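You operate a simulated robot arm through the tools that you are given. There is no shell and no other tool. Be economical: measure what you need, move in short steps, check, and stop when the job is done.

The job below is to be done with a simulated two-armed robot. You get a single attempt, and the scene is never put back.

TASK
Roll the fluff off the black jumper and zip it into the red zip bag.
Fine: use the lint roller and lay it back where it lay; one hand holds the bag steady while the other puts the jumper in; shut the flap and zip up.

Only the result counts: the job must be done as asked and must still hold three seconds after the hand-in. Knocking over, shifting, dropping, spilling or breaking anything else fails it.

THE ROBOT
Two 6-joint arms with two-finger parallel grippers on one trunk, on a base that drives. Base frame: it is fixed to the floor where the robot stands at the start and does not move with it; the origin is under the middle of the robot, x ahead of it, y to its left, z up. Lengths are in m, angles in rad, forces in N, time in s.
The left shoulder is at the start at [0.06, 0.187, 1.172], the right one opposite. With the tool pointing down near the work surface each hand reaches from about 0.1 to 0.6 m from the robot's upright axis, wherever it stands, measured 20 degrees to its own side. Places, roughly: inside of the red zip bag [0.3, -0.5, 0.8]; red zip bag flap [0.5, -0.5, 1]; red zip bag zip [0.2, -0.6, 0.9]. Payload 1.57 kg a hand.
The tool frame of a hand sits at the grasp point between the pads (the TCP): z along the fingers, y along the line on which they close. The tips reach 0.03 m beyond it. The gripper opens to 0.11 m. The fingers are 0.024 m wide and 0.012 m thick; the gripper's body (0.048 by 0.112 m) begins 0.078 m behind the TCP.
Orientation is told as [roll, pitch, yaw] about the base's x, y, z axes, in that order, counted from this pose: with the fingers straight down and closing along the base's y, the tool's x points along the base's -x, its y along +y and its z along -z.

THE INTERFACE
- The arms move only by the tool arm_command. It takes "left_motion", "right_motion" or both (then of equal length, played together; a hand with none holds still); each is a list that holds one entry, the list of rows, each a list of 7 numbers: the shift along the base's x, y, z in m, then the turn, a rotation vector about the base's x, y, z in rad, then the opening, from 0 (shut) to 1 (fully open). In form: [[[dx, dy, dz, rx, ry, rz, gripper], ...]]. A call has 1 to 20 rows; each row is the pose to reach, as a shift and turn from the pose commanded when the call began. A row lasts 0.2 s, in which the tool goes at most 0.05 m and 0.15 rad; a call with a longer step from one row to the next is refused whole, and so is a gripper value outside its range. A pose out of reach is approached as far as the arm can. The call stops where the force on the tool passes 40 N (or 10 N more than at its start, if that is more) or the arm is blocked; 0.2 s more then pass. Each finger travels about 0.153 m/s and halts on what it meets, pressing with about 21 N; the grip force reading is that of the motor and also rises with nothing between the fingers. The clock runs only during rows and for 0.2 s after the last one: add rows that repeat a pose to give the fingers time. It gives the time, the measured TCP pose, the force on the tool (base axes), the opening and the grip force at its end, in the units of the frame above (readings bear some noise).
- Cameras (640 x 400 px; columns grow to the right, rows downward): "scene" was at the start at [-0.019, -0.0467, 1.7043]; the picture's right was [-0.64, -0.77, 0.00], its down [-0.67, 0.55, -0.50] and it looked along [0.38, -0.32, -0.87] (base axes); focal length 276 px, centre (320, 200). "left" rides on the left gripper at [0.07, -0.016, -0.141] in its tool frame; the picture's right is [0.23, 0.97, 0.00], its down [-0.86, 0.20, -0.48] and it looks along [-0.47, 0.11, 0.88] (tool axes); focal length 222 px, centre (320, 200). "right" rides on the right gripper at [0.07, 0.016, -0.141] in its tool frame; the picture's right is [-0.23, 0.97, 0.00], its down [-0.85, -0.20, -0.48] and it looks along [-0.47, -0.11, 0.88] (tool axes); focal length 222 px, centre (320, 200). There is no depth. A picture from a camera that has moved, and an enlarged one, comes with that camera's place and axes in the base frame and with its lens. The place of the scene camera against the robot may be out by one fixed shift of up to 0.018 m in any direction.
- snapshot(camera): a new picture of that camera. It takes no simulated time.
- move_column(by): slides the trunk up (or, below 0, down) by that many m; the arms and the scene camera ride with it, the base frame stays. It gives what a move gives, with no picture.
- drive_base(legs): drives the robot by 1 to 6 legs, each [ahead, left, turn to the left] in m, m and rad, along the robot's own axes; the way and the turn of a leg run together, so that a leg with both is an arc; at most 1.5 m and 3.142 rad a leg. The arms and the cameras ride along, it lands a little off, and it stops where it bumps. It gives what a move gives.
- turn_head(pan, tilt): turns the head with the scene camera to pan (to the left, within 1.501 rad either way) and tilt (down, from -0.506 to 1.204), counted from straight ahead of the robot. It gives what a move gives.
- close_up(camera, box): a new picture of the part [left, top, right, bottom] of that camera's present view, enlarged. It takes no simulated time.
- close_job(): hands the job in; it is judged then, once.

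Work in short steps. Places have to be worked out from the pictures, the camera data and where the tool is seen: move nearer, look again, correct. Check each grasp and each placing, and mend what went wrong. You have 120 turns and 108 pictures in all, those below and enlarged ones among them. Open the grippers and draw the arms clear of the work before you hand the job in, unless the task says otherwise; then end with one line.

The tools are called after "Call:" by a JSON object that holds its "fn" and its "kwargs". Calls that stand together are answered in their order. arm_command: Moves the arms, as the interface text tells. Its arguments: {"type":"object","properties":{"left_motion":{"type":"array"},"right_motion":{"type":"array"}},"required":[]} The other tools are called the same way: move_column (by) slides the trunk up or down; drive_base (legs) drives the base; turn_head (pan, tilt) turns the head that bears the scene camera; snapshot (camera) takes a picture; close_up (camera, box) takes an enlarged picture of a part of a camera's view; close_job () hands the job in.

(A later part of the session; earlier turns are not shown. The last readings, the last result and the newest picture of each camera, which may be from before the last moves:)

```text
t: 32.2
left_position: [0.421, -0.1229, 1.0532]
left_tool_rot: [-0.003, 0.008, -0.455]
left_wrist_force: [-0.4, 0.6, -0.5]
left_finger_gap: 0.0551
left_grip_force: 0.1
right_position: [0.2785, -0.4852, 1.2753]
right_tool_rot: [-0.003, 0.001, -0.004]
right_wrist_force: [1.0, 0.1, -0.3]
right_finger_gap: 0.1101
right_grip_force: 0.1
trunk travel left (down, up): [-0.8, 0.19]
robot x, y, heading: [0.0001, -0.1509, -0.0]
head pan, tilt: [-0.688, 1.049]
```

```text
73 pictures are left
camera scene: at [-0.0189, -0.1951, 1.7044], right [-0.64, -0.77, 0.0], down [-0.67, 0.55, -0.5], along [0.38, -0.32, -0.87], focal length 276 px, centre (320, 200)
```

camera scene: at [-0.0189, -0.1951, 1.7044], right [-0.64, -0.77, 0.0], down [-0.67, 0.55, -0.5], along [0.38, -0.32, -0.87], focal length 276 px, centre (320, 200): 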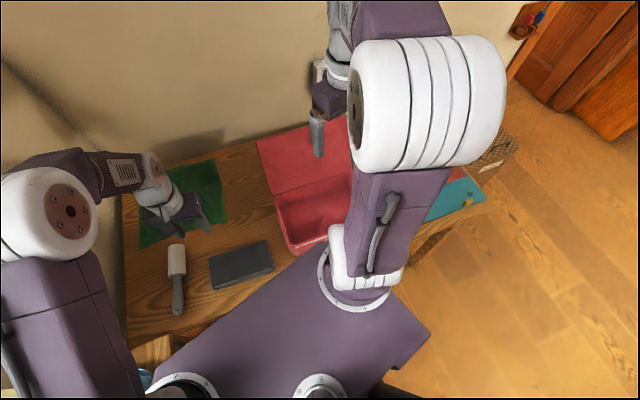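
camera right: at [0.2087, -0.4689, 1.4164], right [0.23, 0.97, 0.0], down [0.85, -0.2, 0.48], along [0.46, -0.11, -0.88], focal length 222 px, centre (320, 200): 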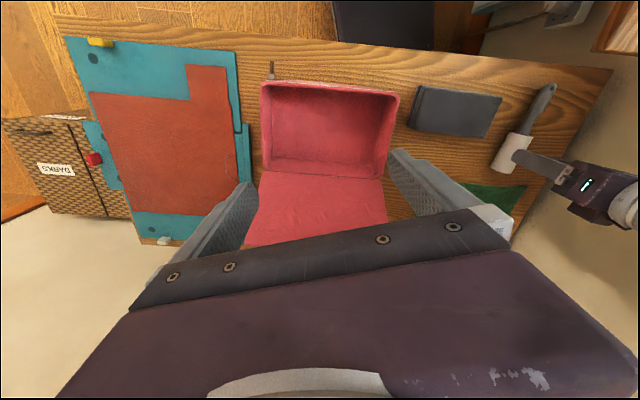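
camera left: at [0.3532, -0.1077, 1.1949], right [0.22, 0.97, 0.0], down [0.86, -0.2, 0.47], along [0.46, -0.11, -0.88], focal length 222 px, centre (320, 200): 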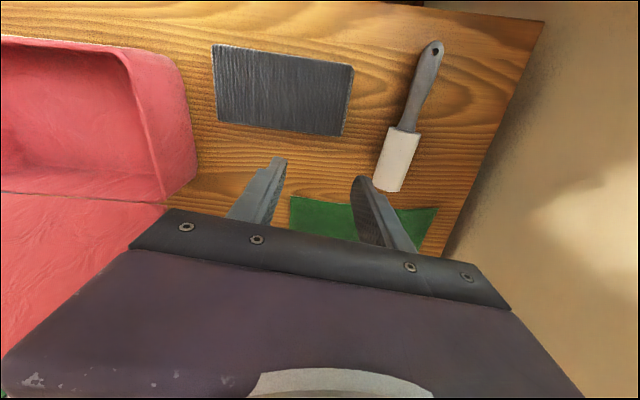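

The arms would cross if right took the jumper, so left will carry it and right will hold the bag's far wall. I drive another 0.15 m right and slightly back for reach.

Call:
{"fn": "drive_base", "kwargs": {"legs": [[-0.03, -0.15, 0]]}}

Call:
{"fn": "snapshot", "kwargs": {"camera": "right"}}

Call:
{"fn": "snapshot", "kwargs": {"camera": "left"}}

```text
t: 33.6
left_position: [0.3907, -0.2706, 1.0534]
left_tool_rot: [-0.001, 0.007, -0.456]
left_wrist_force: [0.1, -0.4, -0.5]
left_finger_gap: 0.0549
left_grip_force: 0.1
right_position: [0.2472, -0.6336, 1.2757]
right_tool_rot: [-0.004, 0.002, -0.002]
right_wrist_force: [-0.3, 0.2, -0.6]
right_finger_gap: 0.1101
right_grip_force: 0.1
trunk travel left (down, up): [-0.8, 0.19]
robot x, y, heading: [-0.0321, -0.3, 0.001]
head pan, tilt: [-0.688, 1.049]
```

```text
72 pictures are left
camera right: at [0.1782, -0.6176, 1.4162], right [0.23, 0.97, 0.0], down [0.86, -0.2, 0.48], along [0.46, -0.11, -0.88], focal length 222 px, centre (320, 200)
```

right: 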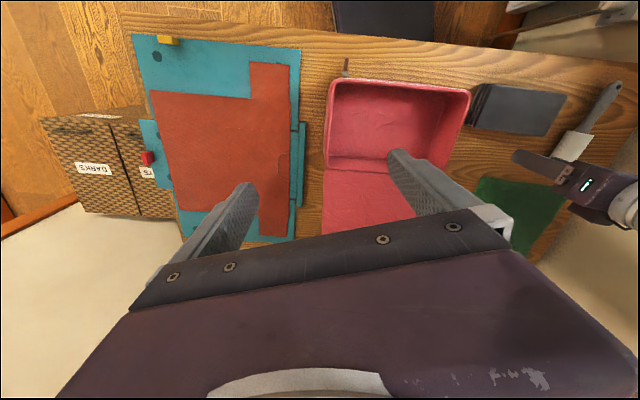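

```text
71 pictures are left
camera left: at [0.3228, -0.2563, 1.1948], right [0.22, 0.97, 0.0], down [0.86, -0.2, 0.47], along [0.46, -0.11, -0.88], focal length 222 px, centre (320, 200)
```

left: 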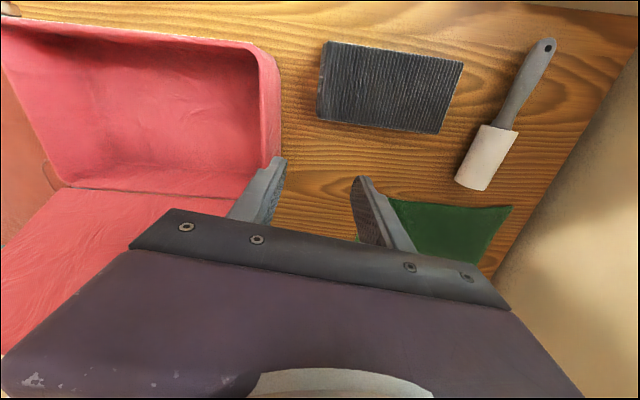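

Jumper measured again: centre (0.358,-0.168), 0.097 x 0.186, short axis at -20°. I bring the left hand above it with the fingers closing across the short side (yaw -1.93).

Call:
{"fn": "arm_command", "kwargs": {"left_motion": [[[-0.003, 0.01, 0, 0, 0, -0.148, 0.7], [-0.007, 0.02, 0, 0, 0, -0.295, 1], [-0.01, 0.03, 0, 0, 0, -0.443, 1], [-0.013, 0.04, 0, 0, 0, -0.59, 1], [-0.017, 0.05, 0, 0, 0, -0.738, 1], [-0.02, 0.06, 0, 0, 0, -0.885, 1], [-0.023, 0.07, 0, 0, 0, -1.033, 1], [-0.027, 0.08, 0, 0, 0, -1.18, 1], [-0.03, 0.09, 0, 0, 0, -1.328, 1], [-0.033, 0.103, 0, 0, 0, -1.475, 1], [-0.033, 0.103, 0, 0, 0, -1.475, 1]]]}}

Call:
{"fn": "snapshot", "kwargs": {"camera": "left"}}

```text
t: 36.0
left_position: [0.358, -0.1704, 1.0528]
left_tool_rot: [-0.001, 0.008, -1.933]
left_wrist_force: [-0.5, -0.3, -0.2]
left_finger_gap: 0.1099
left_grip_force: 0.0
right_position: [0.2467, -0.6362, 1.276]
right_tool_rot: [-0.003, 0.001, -0.003]
right_wrist_force: [0.9, 0.3, -0.3]
right_finger_gap: 0.1101
right_grip_force: 0.0
trunk travel left (down, up): [-0.8, 0.19]
robot x, y, heading: [-0.0298, -0.2995, 0.004]
head pan, tilt: [-0.688, 1.049]
```

```text
70 pictures are left
camera left: at [0.3677, -0.101, 1.1953], right [0.99, -0.13, 0.0], down [-0.12, -0.87, 0.47], along [-0.06, -0.47, -0.88], focal length 222 px, centre (320, 200)
```

left: 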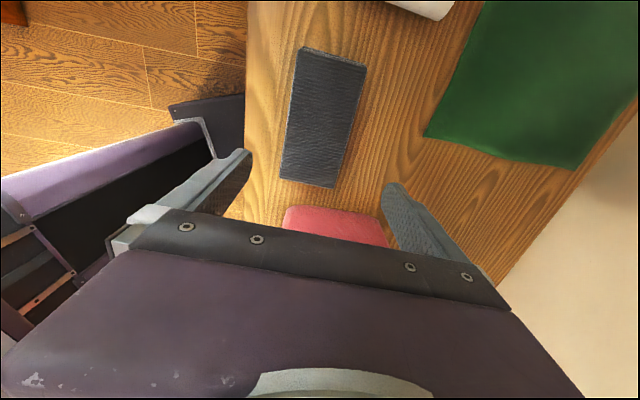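

Alignment holds (centre ≈ (0.358,-0.166)). I descend to just above the jumper top and check finger clearance.

Call:
{"fn": "arm_command", "kwargs": {"left_motion": [[[0, 0.003, -0.04, 0, 0, 0, 1], [0, 0.003, -0.08, 0, 0, 0, 1], [0, 0.003, -0.12, 0, 0, 0, 1], [0, 0.003, -0.15, 0, 0, 0, 1], [0, 0.003, -0.168, 0, 0, 0, 1], [0, 0.003, -0.168, 0, 0, 0, 1]]]}}

Call:
{"fn": "snapshot", "kwargs": {"camera": "left"}}

```text
t: 37.4
left_position: [0.356, -0.1696, 0.8848]
left_tool_rot: [0.002, 0.01, -1.93]
left_wrist_force: [0.1, 1.3, -0.7]
left_finger_gap: 0.1103
left_grip_force: 0.1
right_position: [0.247, -0.6362, 1.2743]
right_tool_rot: [-0.002, 0.0, -0.004]
right_wrist_force: [-0.5, 0.4, -0.7]
right_finger_gap: 0.1099
right_grip_force: 0.0
trunk travel left (down, up): [-0.8, 0.19]
robot x, y, heading: [-0.028, -0.302, 0.002]
head pan, tilt: [-0.688, 1.049]
```

```text
69 pictures are left
camera left: at [0.3664, -0.0994, 1.0263], right [0.99, -0.13, 0.0], down [-0.12, -0.87, 0.47], along [-0.06, -0.47, -0.88], focal length 222 px, centre (320, 200)
```

left: 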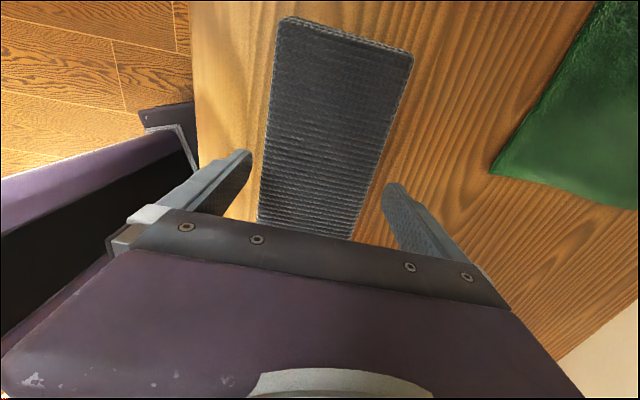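

Both fingers have similar clearance (about 12 px each side). I descend to z 0.836.

Call:
{"fn": "arm_command", "kwargs": {"left_motion": [[[0, 0, -0.015, 0, 0, 0, 1], [0, 0, -0.03, 0, 0, 0, 1], [0, 0, -0.04, 0, 0, 0, 1], [0, 0, -0.048, 0, 0, 0, 1], [0, 0, -0.048, 0, 0, 0, 1]]]}}

Call:
{"fn": "snapshot", "kwargs": {"camera": "left"}}

```text
t: 38.6
left_position: [0.3575, -0.1684, 0.8363]
left_tool_rot: [0.001, 0.009, -1.93]
left_wrist_force: [0.0, 1.2, -0.6]
left_finger_gap: 0.1098
left_grip_force: 0.0
right_position: [0.2473, -0.6356, 1.2764]
right_tool_rot: [-0.003, 0.001, -0.003]
right_wrist_force: [-0.8, 0.8, 0.7]
right_finger_gap: 0.1099
right_grip_force: 0.1
trunk travel left (down, up): [-0.8, 0.19]
robot x, y, heading: [-0.0309, -0.2983, -0.006]
head pan, tilt: [-0.688, 1.049]
```

```text
68 pictures are left
camera left: at [0.3671, -0.0989, 0.9782], right [0.99, -0.13, 0.0], down [-0.12, -0.87, 0.47], along [-0.06, -0.47, -0.88], focal length 222 px, centre (320, 200)
```

left: 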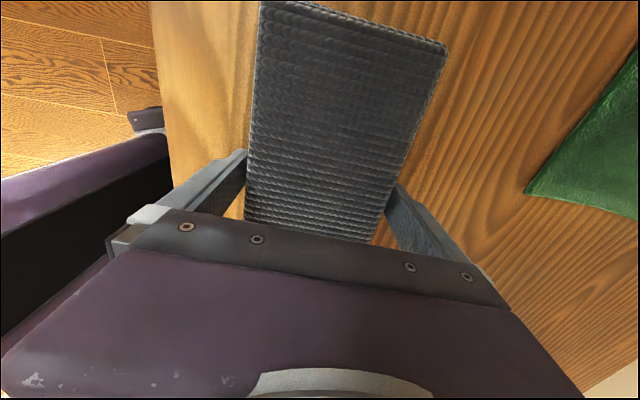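

The fingers straddle the jumper without contact. I close the grip.

Call:
{"fn": "arm_command", "kwargs": {"left_motion": [[[0, 0, 0, 0, 0, 0, 0.85], [0, 0, 0, 0, 0, 0, 0.7], [0, 0, 0, 0, 0, 0, 0.5], [0, 0, 0, 0, 0, 0, 0.3], [0, 0, 0, 0, 0, 0, 0.3]]]}}

Call:
{"fn": "snapshot", "kwargs": {"camera": "left"}}

```text
t: 39.8
left_position: [0.3572, -0.1668, 0.8377]
left_tool_rot: [0.001, 0.009, -1.931]
left_wrist_force: [-0.8, -0.3, 0.0]
left_finger_gap: 0.1002
left_grip_force: 21.3
right_position: [0.2461, -0.6357, 1.2751]
right_tool_rot: [-0.002, 0.002, -0.004]
right_wrist_force: [-0.5, -0.1, -0.2]
right_finger_gap: 0.1103
right_grip_force: 0.0
trunk travel left (down, up): [-0.8, 0.19]
robot x, y, heading: [-0.0268, -0.3014, -0.003]
head pan, tilt: [-0.688, 1.049]
```

```text
67 pictures are left
camera left: at [0.3674, -0.0989, 0.9783], right [0.99, -0.13, 0.0], down [-0.12, -0.87, 0.47], along [-0.06, -0.47, -0.88], focal length 222 px, centre (320, 200)
```

left: 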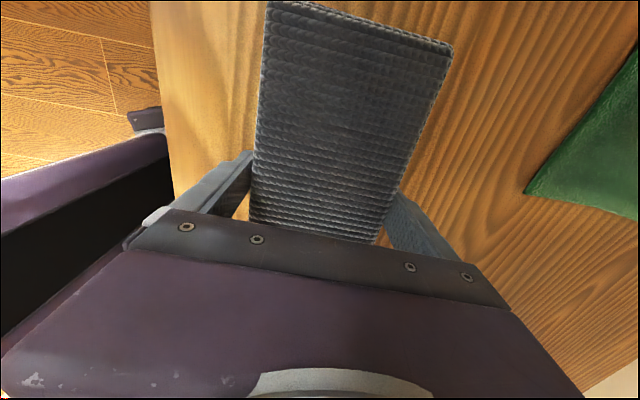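

Gripped at 0.100 m gap. I lift it 0.17 m to clear the bag rim, and check.

Call:
{"fn": "arm_command", "kwargs": {"left_motion": [[[0, 0, 0.02, 0, 0, 0, 0.3], [0, 0, 0.05, 0, 0, 0, 0.3], [0, 0, 0.09, 0, 0, 0, 0.3], [0, 0, 0.13, 0, 0, 0, 0.3], [0, 0, 0.17, 0, 0, 0, 0.3], [0, 0, 0.17, 0, 0, 0, 0.3]]]}}

Call:
{"fn": "snapshot", "kwargs": {"camera": "right"}}

Call:
{"fn": "snapshot", "kwargs": {"camera": "scene"}}

```text
t: 41.2
left_position: [0.3577, -0.1676, 1.0082]
left_tool_rot: [-0.001, 0.007, -1.932]
left_wrist_force: [0.3, 0.3, -3.3]
left_finger_gap: 0.1002
left_grip_force: 20.8
right_position: [0.2472, -0.6356, 1.2752]
right_tool_rot: [-0.002, 0.001, -0.004]
right_wrist_force: [-0.8, -0.1, -0.5]
right_finger_gap: 0.11
right_grip_force: 0.1
trunk travel left (down, up): [-0.8, 0.19]
robot x, y, heading: [-0.0276, -0.3014, -0.003]
head pan, tilt: [-0.688, 1.049]
```

```text
66 pictures are left
camera right: at [0.1784, -0.62, 1.4156], right [0.23, 0.97, 0.0], down [0.86, -0.2, 0.48], along [0.46, -0.11, -0.88], focal length 222 px, centre (320, 200)
```

right: 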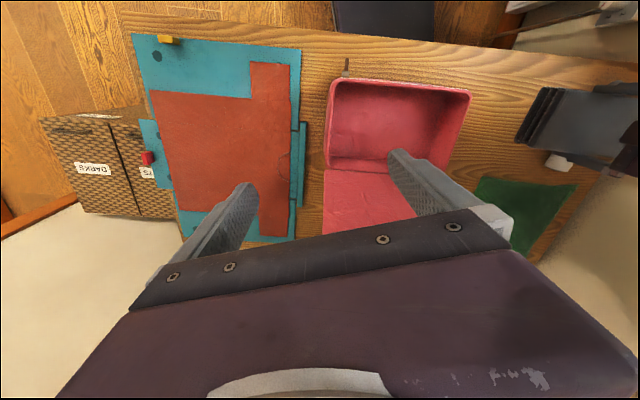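

```text
65 pictures are left
camera scene: at [-0.049, -0.3469, 1.7043], right [-0.64, -0.77, 0.0], down [-0.67, 0.55, -0.5], along [0.38, -0.32, -0.87], focal length 276 px, centre (320, 200)
```

scene: 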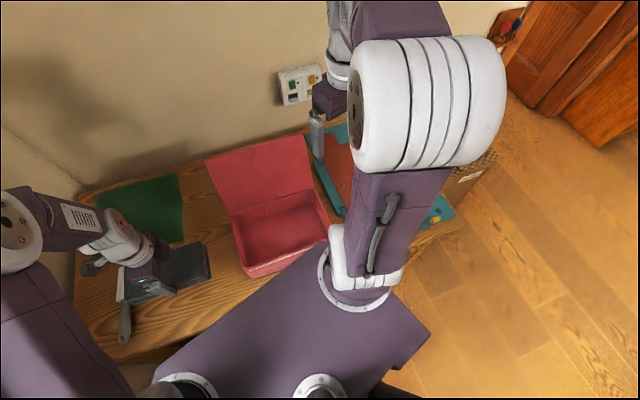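

The jumper is held (≈3 N). From the scene picture the flap stands at about 59°, its top edge near z 1.06, the rim at 0.894. Now I bring the right hand above the bag's right wall (about (0.276,-0.627)), closing across it.

Call:
{"fn": "arm_command", "kwargs": {"right_motion": [[[0.01, 0.003, -0.04, 0, 0, -0.13, 1], [0.02, 0.006, -0.08, 0, 0, -0.26, 1], [0.029, 0.009, -0.12, 0, 0, -0.375, 1], [0.029, 0.009, -0.165, 0, 0, -0.375, 1], [0.029, 0.009, -0.21, 0, 0, -0.375, 1], [0.029, 0.009, -0.25, 0, 0, -0.375, 1], [0.029, 0.009, -0.275, 0, 0, -0.375, 1], [0.029, 0.009, -0.275, 0, 0, -0.375, 1]]]}}

Call:
{"fn": "snapshot", "kwargs": {"camera": "right"}}

Call:
{"fn": "snapshot", "kwargs": {"camera": "scene"}}

```text
t: 43.0
left_position: [0.3566, -0.167, 1.0069]
left_tool_rot: [-0.001, 0.006, -1.928]
left_wrist_force: [0.3, 0.0, -1.4]
left_finger_gap: 0.1
left_grip_force: 21.1
right_position: [0.2777, -0.6275, 0.9972]
right_tool_rot: [-0.001, 0.001, -0.378]
right_wrist_force: [0.6, -0.1, 0.1]
right_finger_gap: 0.11
right_grip_force: 0.1
trunk travel left (down, up): [-0.8, 0.19]
robot x, y, heading: [-0.0307, -0.2991, -0.0]
head pan, tilt: [-0.688, 1.049]
```

```text
64 pictures are left
camera right: at [0.219, -0.5873, 1.1388], right [0.57, 0.82, 0.0], down [0.72, -0.5, 0.48], along [0.39, -0.27, -0.88], focal length 222 px, centre (320, 200)
```

right: 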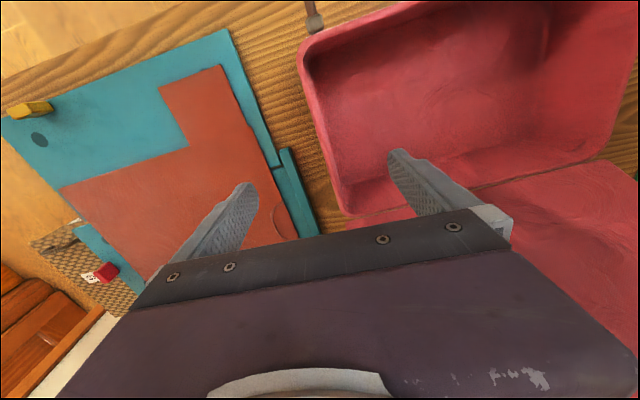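

```text
63 pictures are left
camera scene: at [-0.0499, -0.3466, 1.7043], right [-0.64, -0.77, 0.0], down [-0.67, 0.55, -0.5], along [0.38, -0.32, -0.87], focal length 276 px, centre (320, 200)
```

scene: 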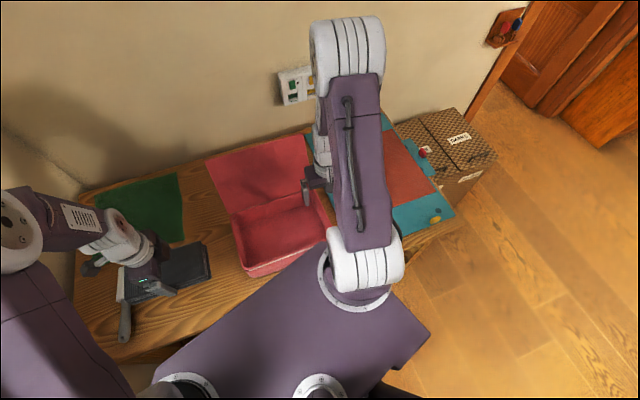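

The wall's rim lies ~13 mm towards +y of the hand centre; I correct and lower so the fingers straddle it (tips to z 0.86).

Call:
{"fn": "arm_command", "kwargs": {"right_motion": [[[0.005, 0.012, -0.03, 0, 0, 0, 1], [0.005, 0.012, -0.06, 0, 0, 0, 1], [0.005, 0.012, -0.09, 0, 0, 0, 1], [0.005, 0.012, -0.105, 0, 0, 0, 1], [0.005, 0.012, -0.11, 0, 0, 0, 1], [0.005, 0.012, -0.11, 0, 0, 0, 1]]]}}

Call:
{"fn": "snapshot", "kwargs": {"camera": "right"}}

```text
t: 44.4
left_position: [0.3578, -0.1676, 1.0076]
left_tool_rot: [0.001, 0.008, -1.929]
left_wrist_force: [0.7, -1.2, -2.7]
left_finger_gap: 0.0998
left_grip_force: 21.1
right_position: [0.2831, -0.6149, 0.8911]
right_tool_rot: [-0.003, 0.003, -0.378]
right_wrist_force: [0.1, -0.7, -0.3]
right_finger_gap: 0.1097
right_grip_force: 0.1
trunk travel left (down, up): [-0.8, 0.19]
robot x, y, heading: [-0.0297, -0.3028, -0.004]
head pan, tilt: [-0.688, 1.049]
```

```text
62 pictures are left
camera right: at [0.2248, -0.5743, 1.031], right [0.57, 0.82, 0.0], down [0.72, -0.5, 0.48], along [0.39, -0.27, -0.88], focal length 222 px, centre (320, 200)
```

right: 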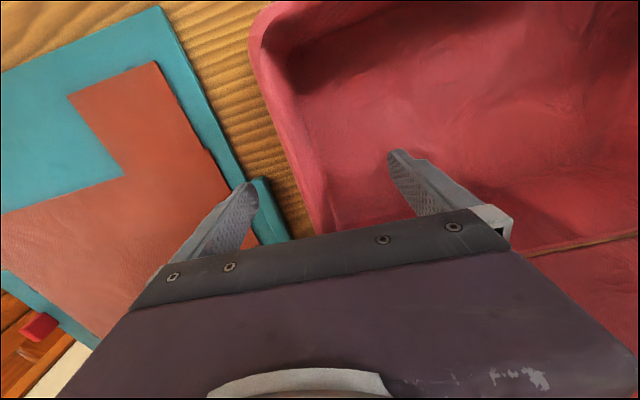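

The wall is between the fingers, a few mm towards the outer one. I centre and close gently on it.

Call:
{"fn": "arm_command", "kwargs": {"right_motion": [[[-0.002, -0.006, 0, 0, 0, 0, 0.8], [-0.002, -0.006, 0, 0, 0, 0, 0.6], [-0.002, -0.006, 0, 0, 0, 0, 0.4], [-0.002, -0.006, 0, 0, 0, 0, 0.25], [-0.002, -0.006, 0, 0, 0, 0, 0.12], [-0.002, -0.006, 0, 0, 0, 0, 0], [-0.002, -0.006, 0, 0, 0, 0, 0]]]}}

Call:
{"fn": "snapshot", "kwargs": {"camera": "right"}}

```text
t: 46.0
left_position: [0.3582, -0.1675, 1.007]
left_tool_rot: [0.0, 0.009, -1.93]
left_wrist_force: [-0.3, -0.4, -2.9]
left_finger_gap: 0.0998
left_grip_force: 21.5
right_position: [0.2802, -0.621, 0.8895]
right_tool_rot: [-0.003, 0.001, -0.377]
right_wrist_force: [-1.8, -0.3, -0.4]
right_finger_gap: 0.0084
right_grip_force: 20.5
trunk travel left (down, up): [-0.8, 0.19]
robot x, y, heading: [-0.0297, -0.3032, -0.004]
head pan, tilt: [-0.688, 1.049]
```

```text
61 pictures are left
camera right: at [0.2221, -0.5805, 1.0312], right [0.57, 0.82, 0.0], down [0.72, -0.5, 0.48], along [0.39, -0.27, -0.88], focal length 222 px, centre (320, 200)
```

right: 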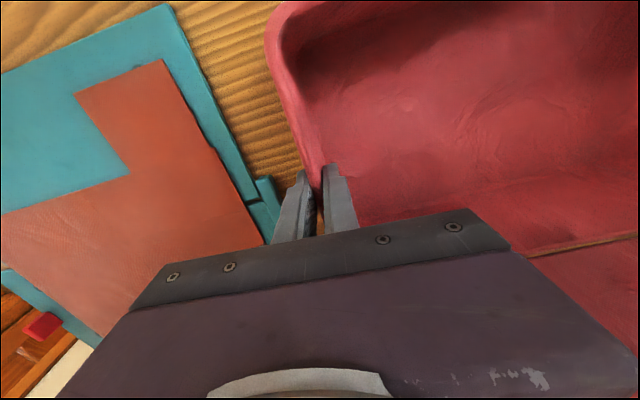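

The right hand has the wall firmly (8 mm). Bag centre works out near (0.32,-0.48); I carry the jumper over it at constant height.

Call:
{"fn": "arm_command", "kwargs": {"left_motion": [[[-0.003, -0.03, 0.015, 0, 0, 0, 0.3], [-0.006, -0.07, 0.015, 0, 0, 0, 0.3], [-0.01, -0.11, 0.015, 0, 0, 0, 0.3], [-0.015, -0.15, 0.015, 0, 0, 0, 0.3], [-0.02, -0.19, 0.015, 0, 0, 0, 0.3], [-0.024, -0.23, 0.015, 0, 0, 0, 0.3], [-0.028, -0.27, 0.015, 0, 0, 0, 0.3], [-0.031, -0.297, 0.015, 0, 0, 0, 0.3], [-0.031, -0.297, 0.015, 0, 0, 0, 0.3]]]}}

Call:
{"fn": "snapshot", "kwargs": {"camera": "left"}}

Call:
{"fn": "snapshot", "kwargs": {"camera": "scene"}}

Call:
{"fn": "snapshot", "kwargs": {"camera": "right"}}

```text
t: 48.0
left_position: [0.3248, -0.4647, 1.0225]
left_tool_rot: [0.0, 0.007, -1.932]
left_wrist_force: [1.0, -0.6, -2.4]
left_finger_gap: 0.1001
left_grip_force: 21.1
right_position: [0.2803, -0.6202, 0.8916]
right_tool_rot: [0.0, 0.002, -0.379]
right_wrist_force: [-1.9, -1.9, 1.0]
right_finger_gap: 0.0079
right_grip_force: 21.6
trunk travel left (down, up): [-0.8, 0.19]
robot x, y, heading: [-0.0326, -0.3038, -0.002]
head pan, tilt: [-0.688, 1.049]
```

```text
60 pictures are left
camera left: at [0.3344, -0.3954, 1.165], right [0.99, -0.13, 0.0], down [-0.12, -0.87, 0.47], along [-0.06, -0.47, -0.88], focal length 222 px, centre (320, 200)
```

left: 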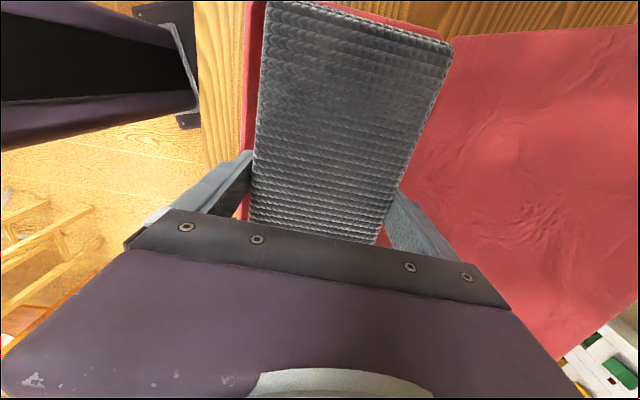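

```text
59 pictures are left
camera scene: at [-0.0501, -0.3475, 1.7043], right [-0.64, -0.77, 0.0], down [-0.67, 0.55, -0.5], along [0.38, -0.32, -0.87], focal length 276 px, centre (320, 200)
```

scene: 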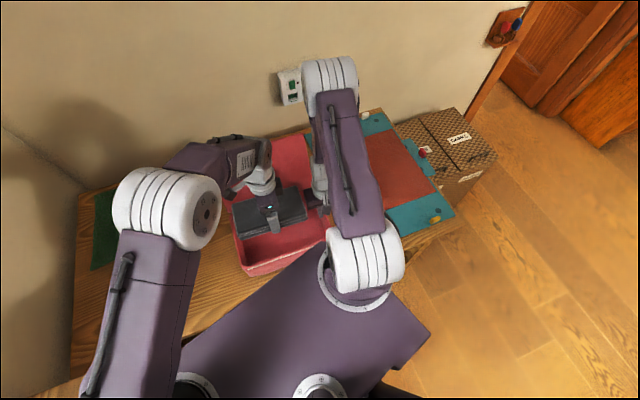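

```text
58 pictures are left
camera right: at [0.2219, -0.581, 1.0312], right [0.57, 0.82, 0.0], down [0.72, -0.5, 0.48], along [0.39, -0.27, -0.88], focal length 222 px, centre (320, 200)
```

right: 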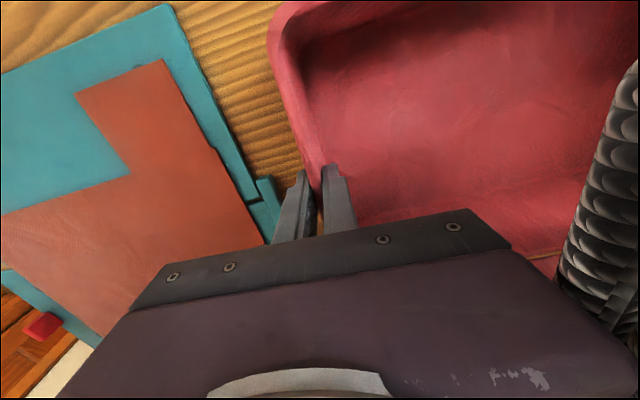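

The jumper sits above the opening with ~2 cm margins around. I lower it into the bag, first partway.

Call:
{"fn": "arm_command", "kwargs": {"left_motion": [[[0, 0, -0.03, 0, 0, 0, 0.3], [0, 0, -0.06, 0, 0, 0, 0.3], [0, 0, -0.09, 0, 0, 0, 0.3], [0, 0, -0.11, 0, 0, 0, 0.3], [0, 0, -0.11, 0, 0, 0, 0.3]]]}}

Call:
{"fn": "snapshot", "kwargs": {"camera": "left"}}

Call:
{"fn": "snapshot", "kwargs": {"camera": "right"}}

```text
t: 49.2
left_position: [0.3255, -0.4629, 0.9115]
left_tool_rot: [0.003, 0.009, -1.932]
left_wrist_force: [-0.7, 0.5, -2.6]
left_finger_gap: 0.1001
left_grip_force: 20.8
right_position: [0.2809, -0.6202, 0.891]
right_tool_rot: [-0.001, 0.001, -0.377]
right_wrist_force: [-2.4, -0.1, 0.1]
right_finger_gap: 0.0081
right_grip_force: 21.1
trunk travel left (down, up): [-0.8, 0.19]
robot x, y, heading: [-0.0319, -0.3015, -0.003]
head pan, tilt: [-0.688, 1.049]
```

```text
57 pictures are left
camera left: at [0.3353, -0.3941, 1.0534], right [0.99, -0.13, 0.0], down [-0.12, -0.87, 0.47], along [-0.06, -0.47, -0.88], focal length 222 px, centre (320, 200)
```

left: 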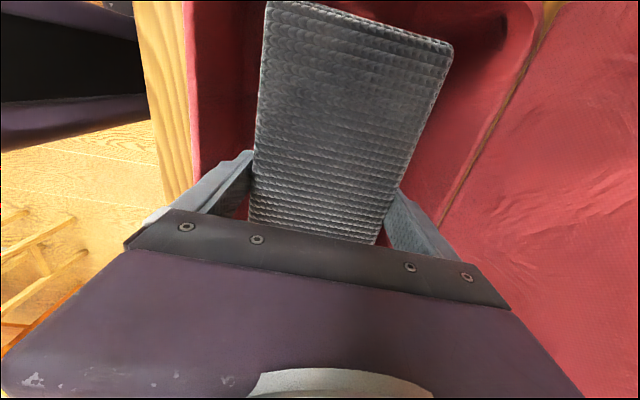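

```text
56 pictures are left
camera right: at [0.222, -0.5808, 1.0312], right [0.57, 0.82, 0.0], down [0.72, -0.5, 0.48], along [0.39, -0.27, -0.88], focal length 222 px, centre (320, 200)
```

right: 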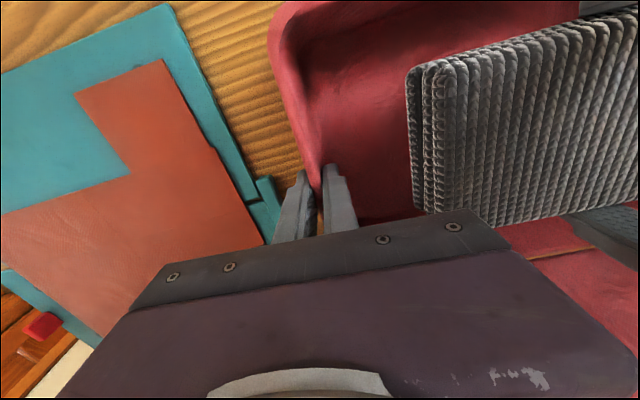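

All clear inside the walls. I continue down to the floor of the bag in small steps.

Call:
{"fn": "arm_command", "kwargs": {"left_motion": [[[0, 0, -0.02, 0, 0, 0, 0.3], [0, 0, -0.04, 0, 0, 0, 0.3], [0, 0, -0.055, 0, 0, 0, 0.3], [0, 0, -0.062, 0, 0, 0, 0.3], [0, 0, -0.066, 0, 0, 0, 0.3], [0, 0, -0.066, 0, 0, 0, 0.3]]]}}

```text
t: 50.6
left_position: [0.3254, -0.4649, 0.8463]
left_tool_rot: [0.001, 0.009, -1.932]
left_wrist_force: [0.7, 0.0, -1.8]
left_finger_gap: 0.1001
left_grip_force: 21.2
right_position: [0.2796, -0.6195, 0.8912]
right_tool_rot: [-0.003, 0.002, -0.379]
right_wrist_force: [-1.6, 1.3, -0.3]
right_finger_gap: 0.008
right_grip_force: 21.0
trunk travel left (down, up): [-0.8, 0.19]
robot x, y, heading: [-0.0312, -0.304, -0.007]
head pan, tilt: [-0.688, 1.049]
```

No floor contact yet at 0.846; a few mm more, then release and rise straight out.

Call:
{"fn": "arm_command", "kwargs": {"left_motion": [[[0, 0, -0.002, 0, 0, 0, 0.3], [0, 0, -0.004, 0, 0, 0, 0.3], [0, 0, -0.004, 0, 0, 0, 0.95], [0, 0, -0.004, 0, 0, 0, 1], [0, 0, -0.004, 0, 0, 0, 1], [0, 0, 0.02, 0, 0, 0, 1], [0, 0, 0.06, 0, 0, 0, 1], [0, 0, 0.1, 0, 0, 0, 1], [0, 0, 0.14, 0, 0, 0, 1], [0, 0, 0.17, 0, 0, 0, 1], [0, 0, 0.17, 0, 0, 0, 1]]]}}

Call:
{"fn": "snapshot", "kwargs": {"camera": "left"}}

Call:
{"fn": "snapshot", "kwargs": {"camera": "right"}}

```text
t: 53.0
left_position: [0.3241, -0.4625, 1.0178]
left_tool_rot: [0.0, 0.009, -1.931]
left_wrist_force: [0.0, -0.1, 0.8]
left_finger_gap: 0.1099
left_grip_force: 0.0
right_position: [0.2802, -0.6204, 0.8905]
right_tool_rot: [-0.001, -0.001, -0.379]
right_wrist_force: [-2.5, -0.2, -0.4]
right_finger_gap: 0.008
right_grip_force: 21.0
trunk travel left (down, up): [-0.8, 0.19]
robot x, y, heading: [-0.03, -0.3031, -0.002]
head pan, tilt: [-0.688, 1.049]
```

```text
55 pictures are left
camera left: at [0.3343, -0.3945, 1.1589], right [0.99, -0.13, 0.0], down [-0.12, -0.87, 0.47], along [-0.06, -0.47, -0.88], focal length 222 px, centre (320, 200)
```

left: 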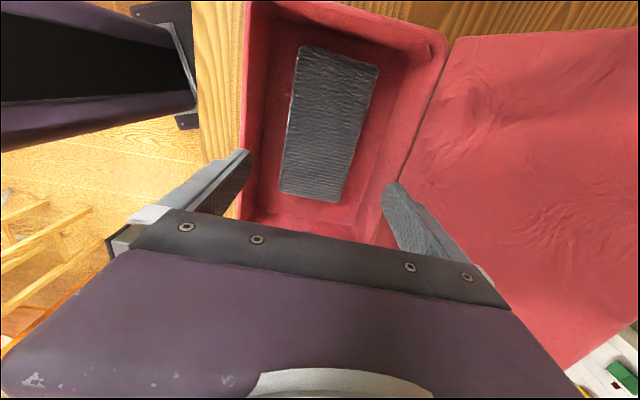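

```text
54 pictures are left
camera right: at [0.2218, -0.5809, 1.0312], right [0.57, 0.82, 0.0], down [0.72, -0.5, 0.48], along [0.39, -0.27, -0.88], focal length 222 px, centre (320, 200)
```

right: 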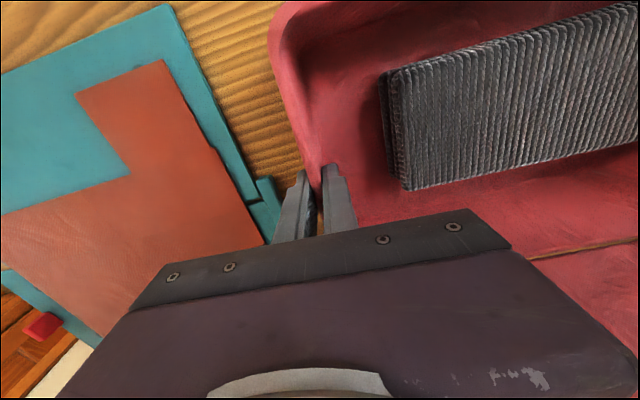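

The jumper lies in the bag. I release the wall with a small opening, raise the right hand, and draw the left hand back out of the way.

Call:
{"fn": "arm_command", "kwargs": {"right_motion": [[[0, 0, 0, 0, 0, 0, 0.2], [0, 0, 0, 0, 0, 0, 0.35], [0, 0, 0, 0, 0, 0, 0.35], [0, 0, 0.03, 0, 0, 0, 0.35], [0, 0, 0.07, 0, 0, 0, 0.35], [0, 0, 0.11, 0, 0, 0, 0.2], [0, 0, 0.15, 0, 0, 0, 0], [0, 0, 0.19, 0, 0, 0, 0], [0, 0, 0.23, 0, 0, 0, 0], [0, 0, 0.25, 0, 0, 0, 0]]], "left_motion": [[[0, 0, 0.03, 0, 0, 0, 1], [0, 0.03, 0.05, 0, 0, 0, 1], [0, 0.07, 0.05, 0, 0, 0, 1], [0, 0.11, 0.05, 0, 0, 0, 1], [0, 0.15, 0.05, 0, 0, 0, 1], [0, 0.19, 0.05, 0, 0, 0, 1], [0, 0.22, 0.05, 0, 0, 0, 1], [0, 0.25, 0.05, 0, 0, 0, 1], [0, 0.25, 0.05, 0, 0, 0, 1], [0, 0.25, 0.05, 0, 0, 0, 1]]]}}

Call:
{"fn": "snapshot", "kwargs": {"camera": "right"}}

Call:
{"fn": "snapshot", "kwargs": {"camera": "scene"}}

```text
t: 55.2
left_position: [0.3266, -0.2143, 1.0655]
left_tool_rot: [0.001, 0.008, -1.931]
left_wrist_force: [0.9, 0.3, -0.5]
left_finger_gap: 0.11
left_grip_force: 0.1
right_position: [0.2784, -0.622, 1.1406]
right_tool_rot: [0.0, -0.001, -0.377]
right_wrist_force: [0.5, 0.2, 0.3]
right_finger_gap: 0.0
right_grip_force: 21.1
trunk travel left (down, up): [-0.8, 0.19]
robot x, y, heading: [-0.0309, -0.3009, -0.002]
head pan, tilt: [-0.688, 1.049]
```

```text
53 pictures are left
camera right: at [0.2201, -0.582, 1.2814], right [0.57, 0.82, 0.0], down [0.72, -0.5, 0.48], along [0.39, -0.27, -0.88], focal length 222 px, centre (320, 200)
```

right: 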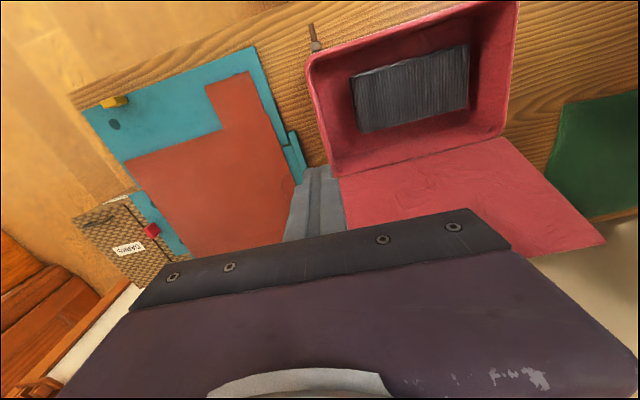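

```text
52 pictures are left
camera scene: at [-0.0503, -0.3472, 1.7042], right [-0.64, -0.77, 0.0], down [-0.67, 0.55, -0.5], along [0.38, -0.32, -0.87], focal length 276 px, centre (320, 200)
```

scene: 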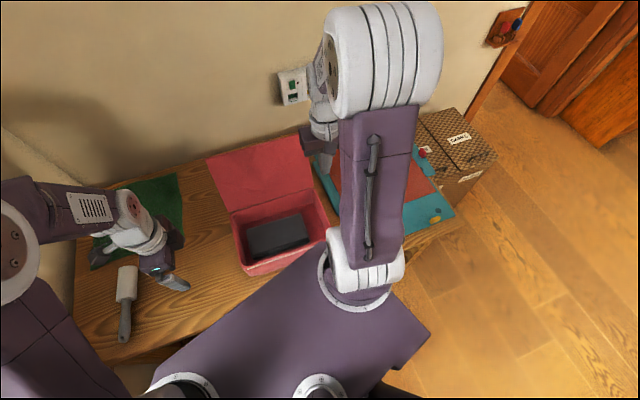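

Jumper in place, flap still standing. I take the closed right hand over the flap's top edge to just behind it at (0.502,-0.644), staying high.

Call:
{"fn": "arm_command", "kwargs": {"right_motion": [[[0.02, 0, 0.02, 0, 0, 0, 0], [0.06, -0.005, 0.02, 0, 0, 0, 0], [0.1, -0.01, 0.02, 0, 0, 0, 0], [0.14, -0.014, 0.02, 0, 0, 0, 0], [0.18, -0.018, 0.02, 0, 0, 0, 0], [0.224, -0.022, 0.02, 0, 0, 0, 0], [0.23, -0.024, 0.02, 0, 0, 0, 0], [0.23, -0.024, 0.02, 0, 0, 0, 0]]]}}

Call:
{"fn": "snapshot", "kwargs": {"camera": "right"}}

Call:
{"fn": "snapshot", "kwargs": {"camera": "scene"}}

```text
t: 57.0
left_position: [0.3256, -0.2143, 1.068]
left_tool_rot: [0.001, 0.009, -1.931]
left_wrist_force: [0.7, 0.5, 0.0]
left_finger_gap: 0.1099
left_grip_force: 0.0
right_position: [0.5086, -0.6435, 1.1608]
right_tool_rot: [-0.002, 0.002, -0.378]
right_wrist_force: [-0.5, 0.5, 0.6]
right_finger_gap: 0.0002
right_grip_force: 21.1
trunk travel left (down, up): [-0.8, 0.19]
robot x, y, heading: [-0.0299, -0.3005, 0.0]
head pan, tilt: [-0.688, 1.049]
```

```text
51 pictures are left
camera right: at [0.4506, -0.6039, 1.3013], right [0.57, 0.82, 0.0], down [0.72, -0.5, 0.48], along [0.39, -0.27, -0.88], focal length 222 px, centre (320, 200)
```

right: 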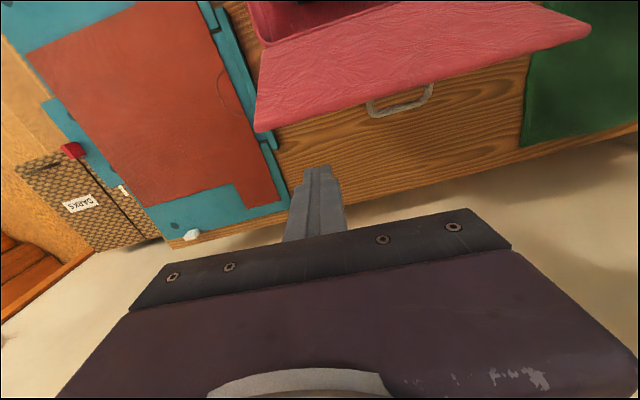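

```text
50 pictures are left
camera scene: at [-0.0507, -0.3468, 1.7043], right [-0.64, -0.77, 0.0], down [-0.67, 0.55, -0.5], along [0.38, -0.32, -0.87], focal length 276 px, centre (320, 200)
```

scene: 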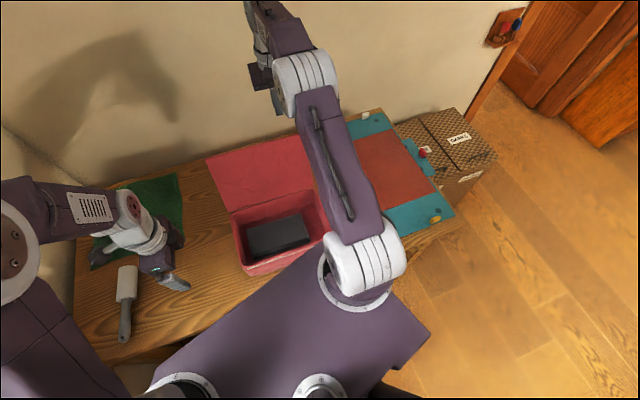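

The finger is about 3 cm behind the flap's top edge (a tab handle shows at the edge's middle). I lower behind the flap to z 1.02.

Call:
{"fn": "arm_command", "kwargs": {"right_motion": [[[0, 0, -0.04, 0, 0, 0, 0], [0, 0, -0.08, 0, 0, 0, 0], [0, 0, -0.12, 0, 0, 0, 0], [0, 0, -0.14, 0, 0, 0, 0], [0, 0, -0.14, 0, 0, 0, 0]]]}}

Call:
{"fn": "snapshot", "kwargs": {"camera": "right"}}

```text
t: 58.2
left_position: [0.3257, -0.2143, 1.067]
left_tool_rot: [0.001, 0.009, -1.931]
left_wrist_force: [-1.0, 0.3, -0.6]
left_finger_gap: 0.1102
left_grip_force: 0.0
right_position: [0.5081, -0.6434, 1.02]
right_tool_rot: [-0.002, 0.0, -0.379]
right_wrist_force: [-0.1, -0.6, 0.5]
right_finger_gap: 0.0
right_grip_force: 21.0
trunk travel left (down, up): [-0.8, 0.19]
robot x, y, heading: [-0.0285, -0.3017, -0.004]
head pan, tilt: [-0.688, 1.049]
```

```text
49 pictures are left
camera right: at [0.4504, -0.603, 1.1607], right [0.57, 0.82, 0.0], down [0.72, -0.5, 0.48], along [0.39, -0.27, -0.88], focal length 222 px, centre (320, 200)
```

right: 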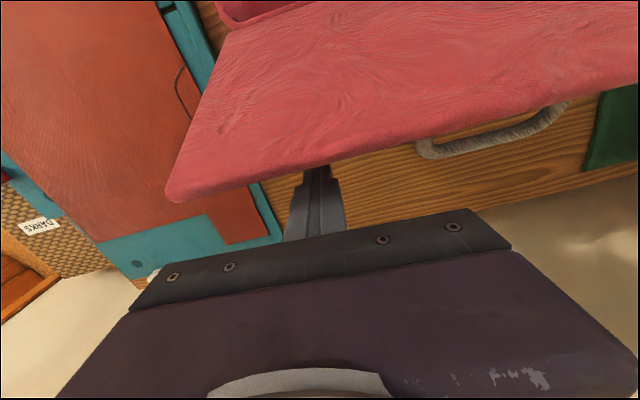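

The finger is behind the flap. I sweep towards the robot (along -S), rising slightly so the palm clears the flap's top.

Call:
{"fn": "arm_command", "kwargs": {"right_motion": [[[-0.0187, 0.0072, 0.005, 0, 0, 0, 0], [-0.037, 0.0144, 0.01, 0, 0, 0, 0], [-0.056, 0.0216, 0.015, 0, 0, 0, 0], [-0.075, 0.0288, 0.02, 0, 0, 0, 0], [-0.093, 0.036, 0.02, 0, 0, 0, 0], [-0.112, 0.0432, 0.02, 0, 0, 0, 0], [-0.121, 0.0468, 0.02, 0, 0, 0, 0]]]}}

Call:
{"fn": "snapshot", "kwargs": {"camera": "right"}}

Call:
{"fn": "snapshot", "kwargs": {"camera": "scene"}}

```text
t: 59.8
left_position: [0.3269, -0.2137, 1.0662]
left_tool_rot: [0.003, 0.008, -1.931]
left_wrist_force: [0.6, 0.2, -0.2]
left_finger_gap: 0.11
left_grip_force: 0.0
right_position: [0.3875, -0.5983, 1.0387]
right_tool_rot: [-0.002, 0.0, -0.379]
right_wrist_force: [-0.1, -0.7, -0.8]
right_finger_gap: 0.0
right_grip_force: 20.6
trunk travel left (down, up): [-0.8, 0.19]
robot x, y, heading: [-0.0337, -0.3004, 0.002]
head pan, tilt: [-0.688, 1.049]
```

```text
48 pictures are left
camera right: at [0.3295, -0.5577, 1.1799], right [0.57, 0.82, 0.0], down [0.72, -0.5, 0.48], along [0.39, -0.27, -0.88], focal length 222 px, centre (320, 200)
```

right: 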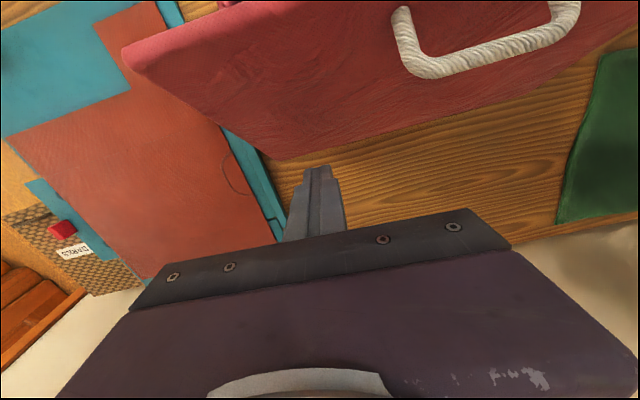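

```text
47 pictures are left
camera scene: at [-0.0503, -0.3469, 1.7043], right [-0.64, -0.77, 0.0], down [-0.67, 0.55, -0.5], along [0.38, -0.32, -0.87], focal length 276 px, centre (320, 200)
```

scene: 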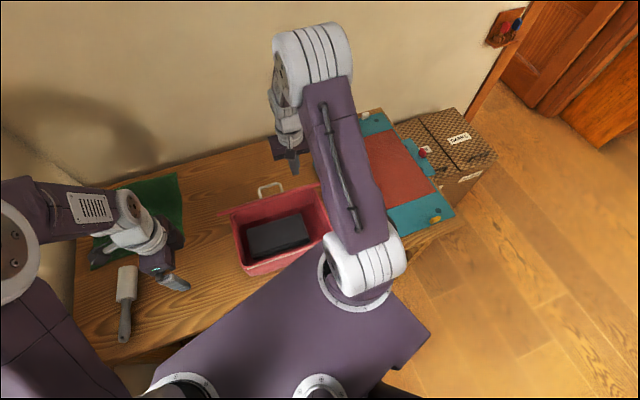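

The flap is near vertical and follows. I continue the sweep past vertical.

Call:
{"fn": "arm_command", "kwargs": {"right_motion": [[[-0.0187, 0.0072, 0, 0, 0, 0, 0], [-0.037, 0.0144, 0, 0, 0, 0, 0], [-0.056, 0.0216, -0.005, 0, 0, 0, 0], [-0.075, 0.0288, -0.01, 0, 0, 0, 0], [-0.093, 0.036, -0.02, 0, 0, 0, 0], [-0.1, 0.0385, -0.03, 0, 0, 0, 0], [-0.1, 0.0385, -0.03, 0, 0, 0, 0]]]}}

Call:
{"fn": "snapshot", "kwargs": {"camera": "right"}}

Call:
{"fn": "snapshot", "kwargs": {"camera": "scene"}}

```text
t: 61.4
left_position: [0.3271, -0.2132, 1.0656]
left_tool_rot: [0.001, 0.008, -1.93]
left_wrist_force: [-0.4, -0.3, -0.2]
left_finger_gap: 0.11
left_grip_force: 0.0
right_position: [0.2872, -0.5607, 1.0104]
right_tool_rot: [0.0, 0.0, -0.376]
right_wrist_force: [0.2, 0.4, -1.1]
right_finger_gap: 0.0002
right_grip_force: 21.0
trunk travel left (down, up): [-0.8, 0.19]
robot x, y, heading: [-0.0348, -0.3017, 0.002]
head pan, tilt: [-0.688, 1.049]
```

```text
46 pictures are left
camera right: at [0.2293, -0.5199, 1.1509], right [0.57, 0.82, 0.0], down [0.72, -0.5, 0.48], along [0.39, -0.27, -0.88], focal length 222 px, centre (320, 200)
```

right: 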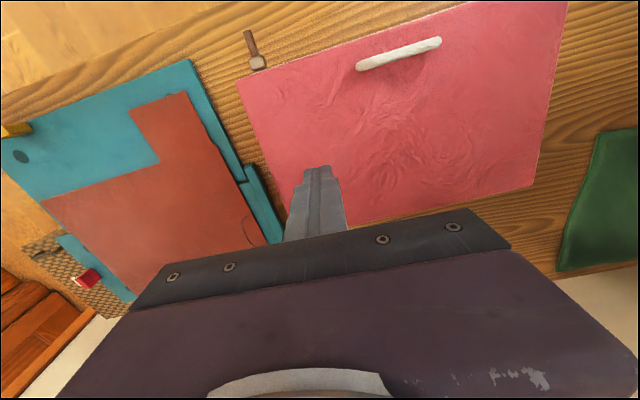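

```text
45 pictures are left
camera scene: at [-0.0502, -0.347, 1.7043], right [-0.64, -0.77, 0.0], down [-0.67, 0.55, -0.5], along [0.38, -0.32, -0.87], focal length 276 px, centre (320, 200)
```

scene: 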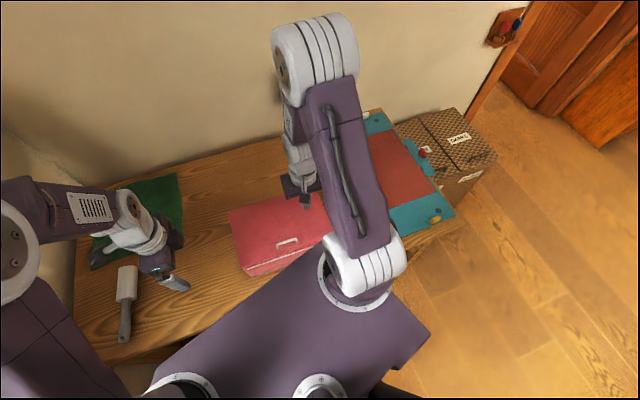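

The flap has fallen shut. I zoom in on the zip slider at the front right corner and the flap edge.

Call:
{"fn": "close_up", "kwargs": {"camera": "right", "box": [200, 10, 360, 110]}}

Call:
{"fn": "close_up", "kwargs": {"camera": "scene", "box": [210, 170, 370, 290]}}

```text
4.00 times, centred on (280, 60) of right
camera zoom: at [0.2293, -0.5199, 1.1509], right [0.57, 0.82, 0.0], down [0.72, -0.5, 0.48], along [0.39, -0.27, -0.88], focal length 888 px, centre (480, 760)
```

zoom: 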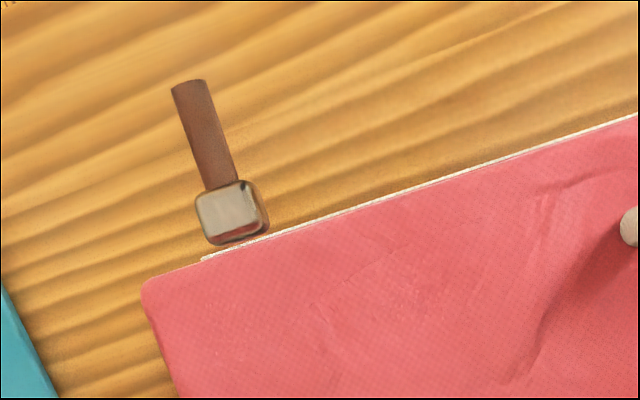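

```text
3.33 times, centred on (290, 230) of scene
camera zoom: at [-0.0502, -0.347, 1.7043], right [-0.64, -0.77, 0.0], down [-0.67, 0.55, -0.5], along [0.38, -0.32, -0.87], focal length 918 px, centre (420, 100)
```

zoom: 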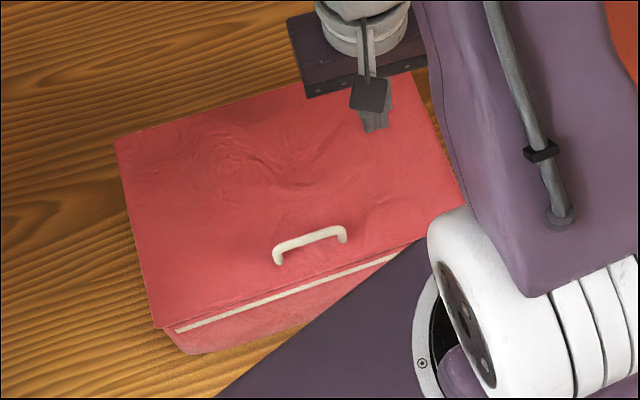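

Flap is shut; the zip tape runs along the front edge, slider at the right end with its tab pointing towards the robot. I raise the right hand and drive back left 0.15 m so the left hand can brace the bag while the right pulls the zip.

Call:
{"fn": "arm_command", "kwargs": {"right_motion": [[[0, 0, 0.04, 0, 0, 0, 0], [0, 0, 0.08, 0, 0, 0, 0], [-0.03, -0.01, 0.1, 0, 0, 0, 0.2], [-0.03, -0.01, 0.1, 0, 0, 0, 0.3]]], "left_motion": [[[0, 0.02, 0.03, 0, 0, 0, 0.8], [0, 0.04, 0.06, 0, 0, 0, 0.5], [0, 0.05, 0.06, 0, 0, 0, 0.2], [0, 0.05, 0.06, 0, 0, 0, 0]]]}}

Call:
{"fn": "drive_base", "kwargs": {"legs": [[0.02, 0.15, 0]]}}

Call:
{"fn": "snapshot", "kwargs": {"camera": "right"}}

Call:
{"fn": "snapshot", "kwargs": {"camera": "left"}}

```text
t: 62.4
left_position: [0.3259, -0.1637, 1.1268]
left_tool_rot: [-0.001, 0.01, -1.931]
left_wrist_force: [0.1, 0.5, -0.2]
left_finger_gap: 0.0002
left_grip_force: 21.4
right_position: [0.2583, -0.5684, 1.1122]
right_tool_rot: [-0.002, 0.001, -0.378]
right_wrist_force: [0.3, 0.6, -0.5]
right_finger_gap: 0.0328
right_grip_force: 0.0
trunk travel left (down, up): [-0.8, 0.19]
robot x, y, heading: [-0.0314, -0.2992, -0.002]
head pan, tilt: [-0.688, 1.049]
```

```text
t: 63.8
left_position: [0.3455, -0.0149, 1.1268]
left_tool_rot: [0.002, 0.01, -1.933]
left_wrist_force: [0.5, -0.1, -0.1]
left_finger_gap: 0.0
left_grip_force: 21.0
right_position: [0.2771, -0.4207, 1.1111]
right_tool_rot: [0.001, 0.002, -0.378]
right_wrist_force: [-0.5, -0.5, -0.4]
right_finger_gap: 0.0333
right_grip_force: 0.1
trunk travel left (down, up): [-0.8, 0.19]
robot x, y, heading: [-0.008, -0.1492, -0.005]
head pan, tilt: [-0.688, 1.049]
```

```text
42 pictures are left
camera right: at [0.2195, -0.3808, 1.2517], right [0.57, 0.82, 0.0], down [0.72, -0.5, 0.48], along [0.39, -0.27, -0.88], focal length 222 px, centre (320, 200)
```

right: 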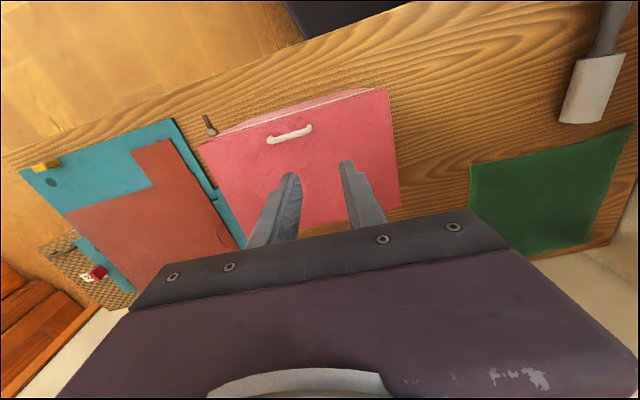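

```text
41 pictures are left
camera left: at [0.3566, 0.0535, 1.2686], right [0.99, -0.13, 0.0], down [-0.12, -0.88, 0.47], along [-0.06, -0.47, -0.88], focal length 222 px, centre (320, 200)
```

left: 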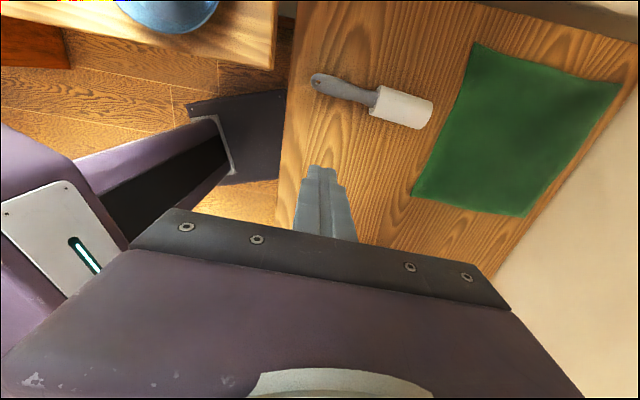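

I zoom on the slider from here to triangulate its height.

Call:
{"fn": "close_up", "kwargs": {"camera": "right", "box": [180, 90, 260, 140]}}

```text
8.00 times, centred on (220, 115) of right
camera zoom: at [0.2195, -0.3808, 1.2517], right [0.57, 0.82, 0.0], down [0.72, -0.5, 0.48], along [0.39, -0.27, -0.88], focal length 1777 px, centre (1120, 880)
```

zoom: 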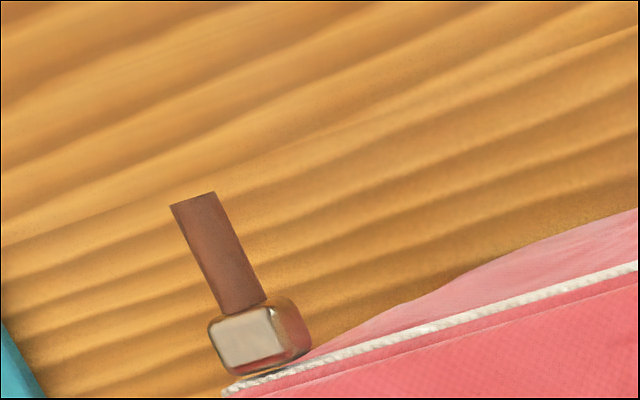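

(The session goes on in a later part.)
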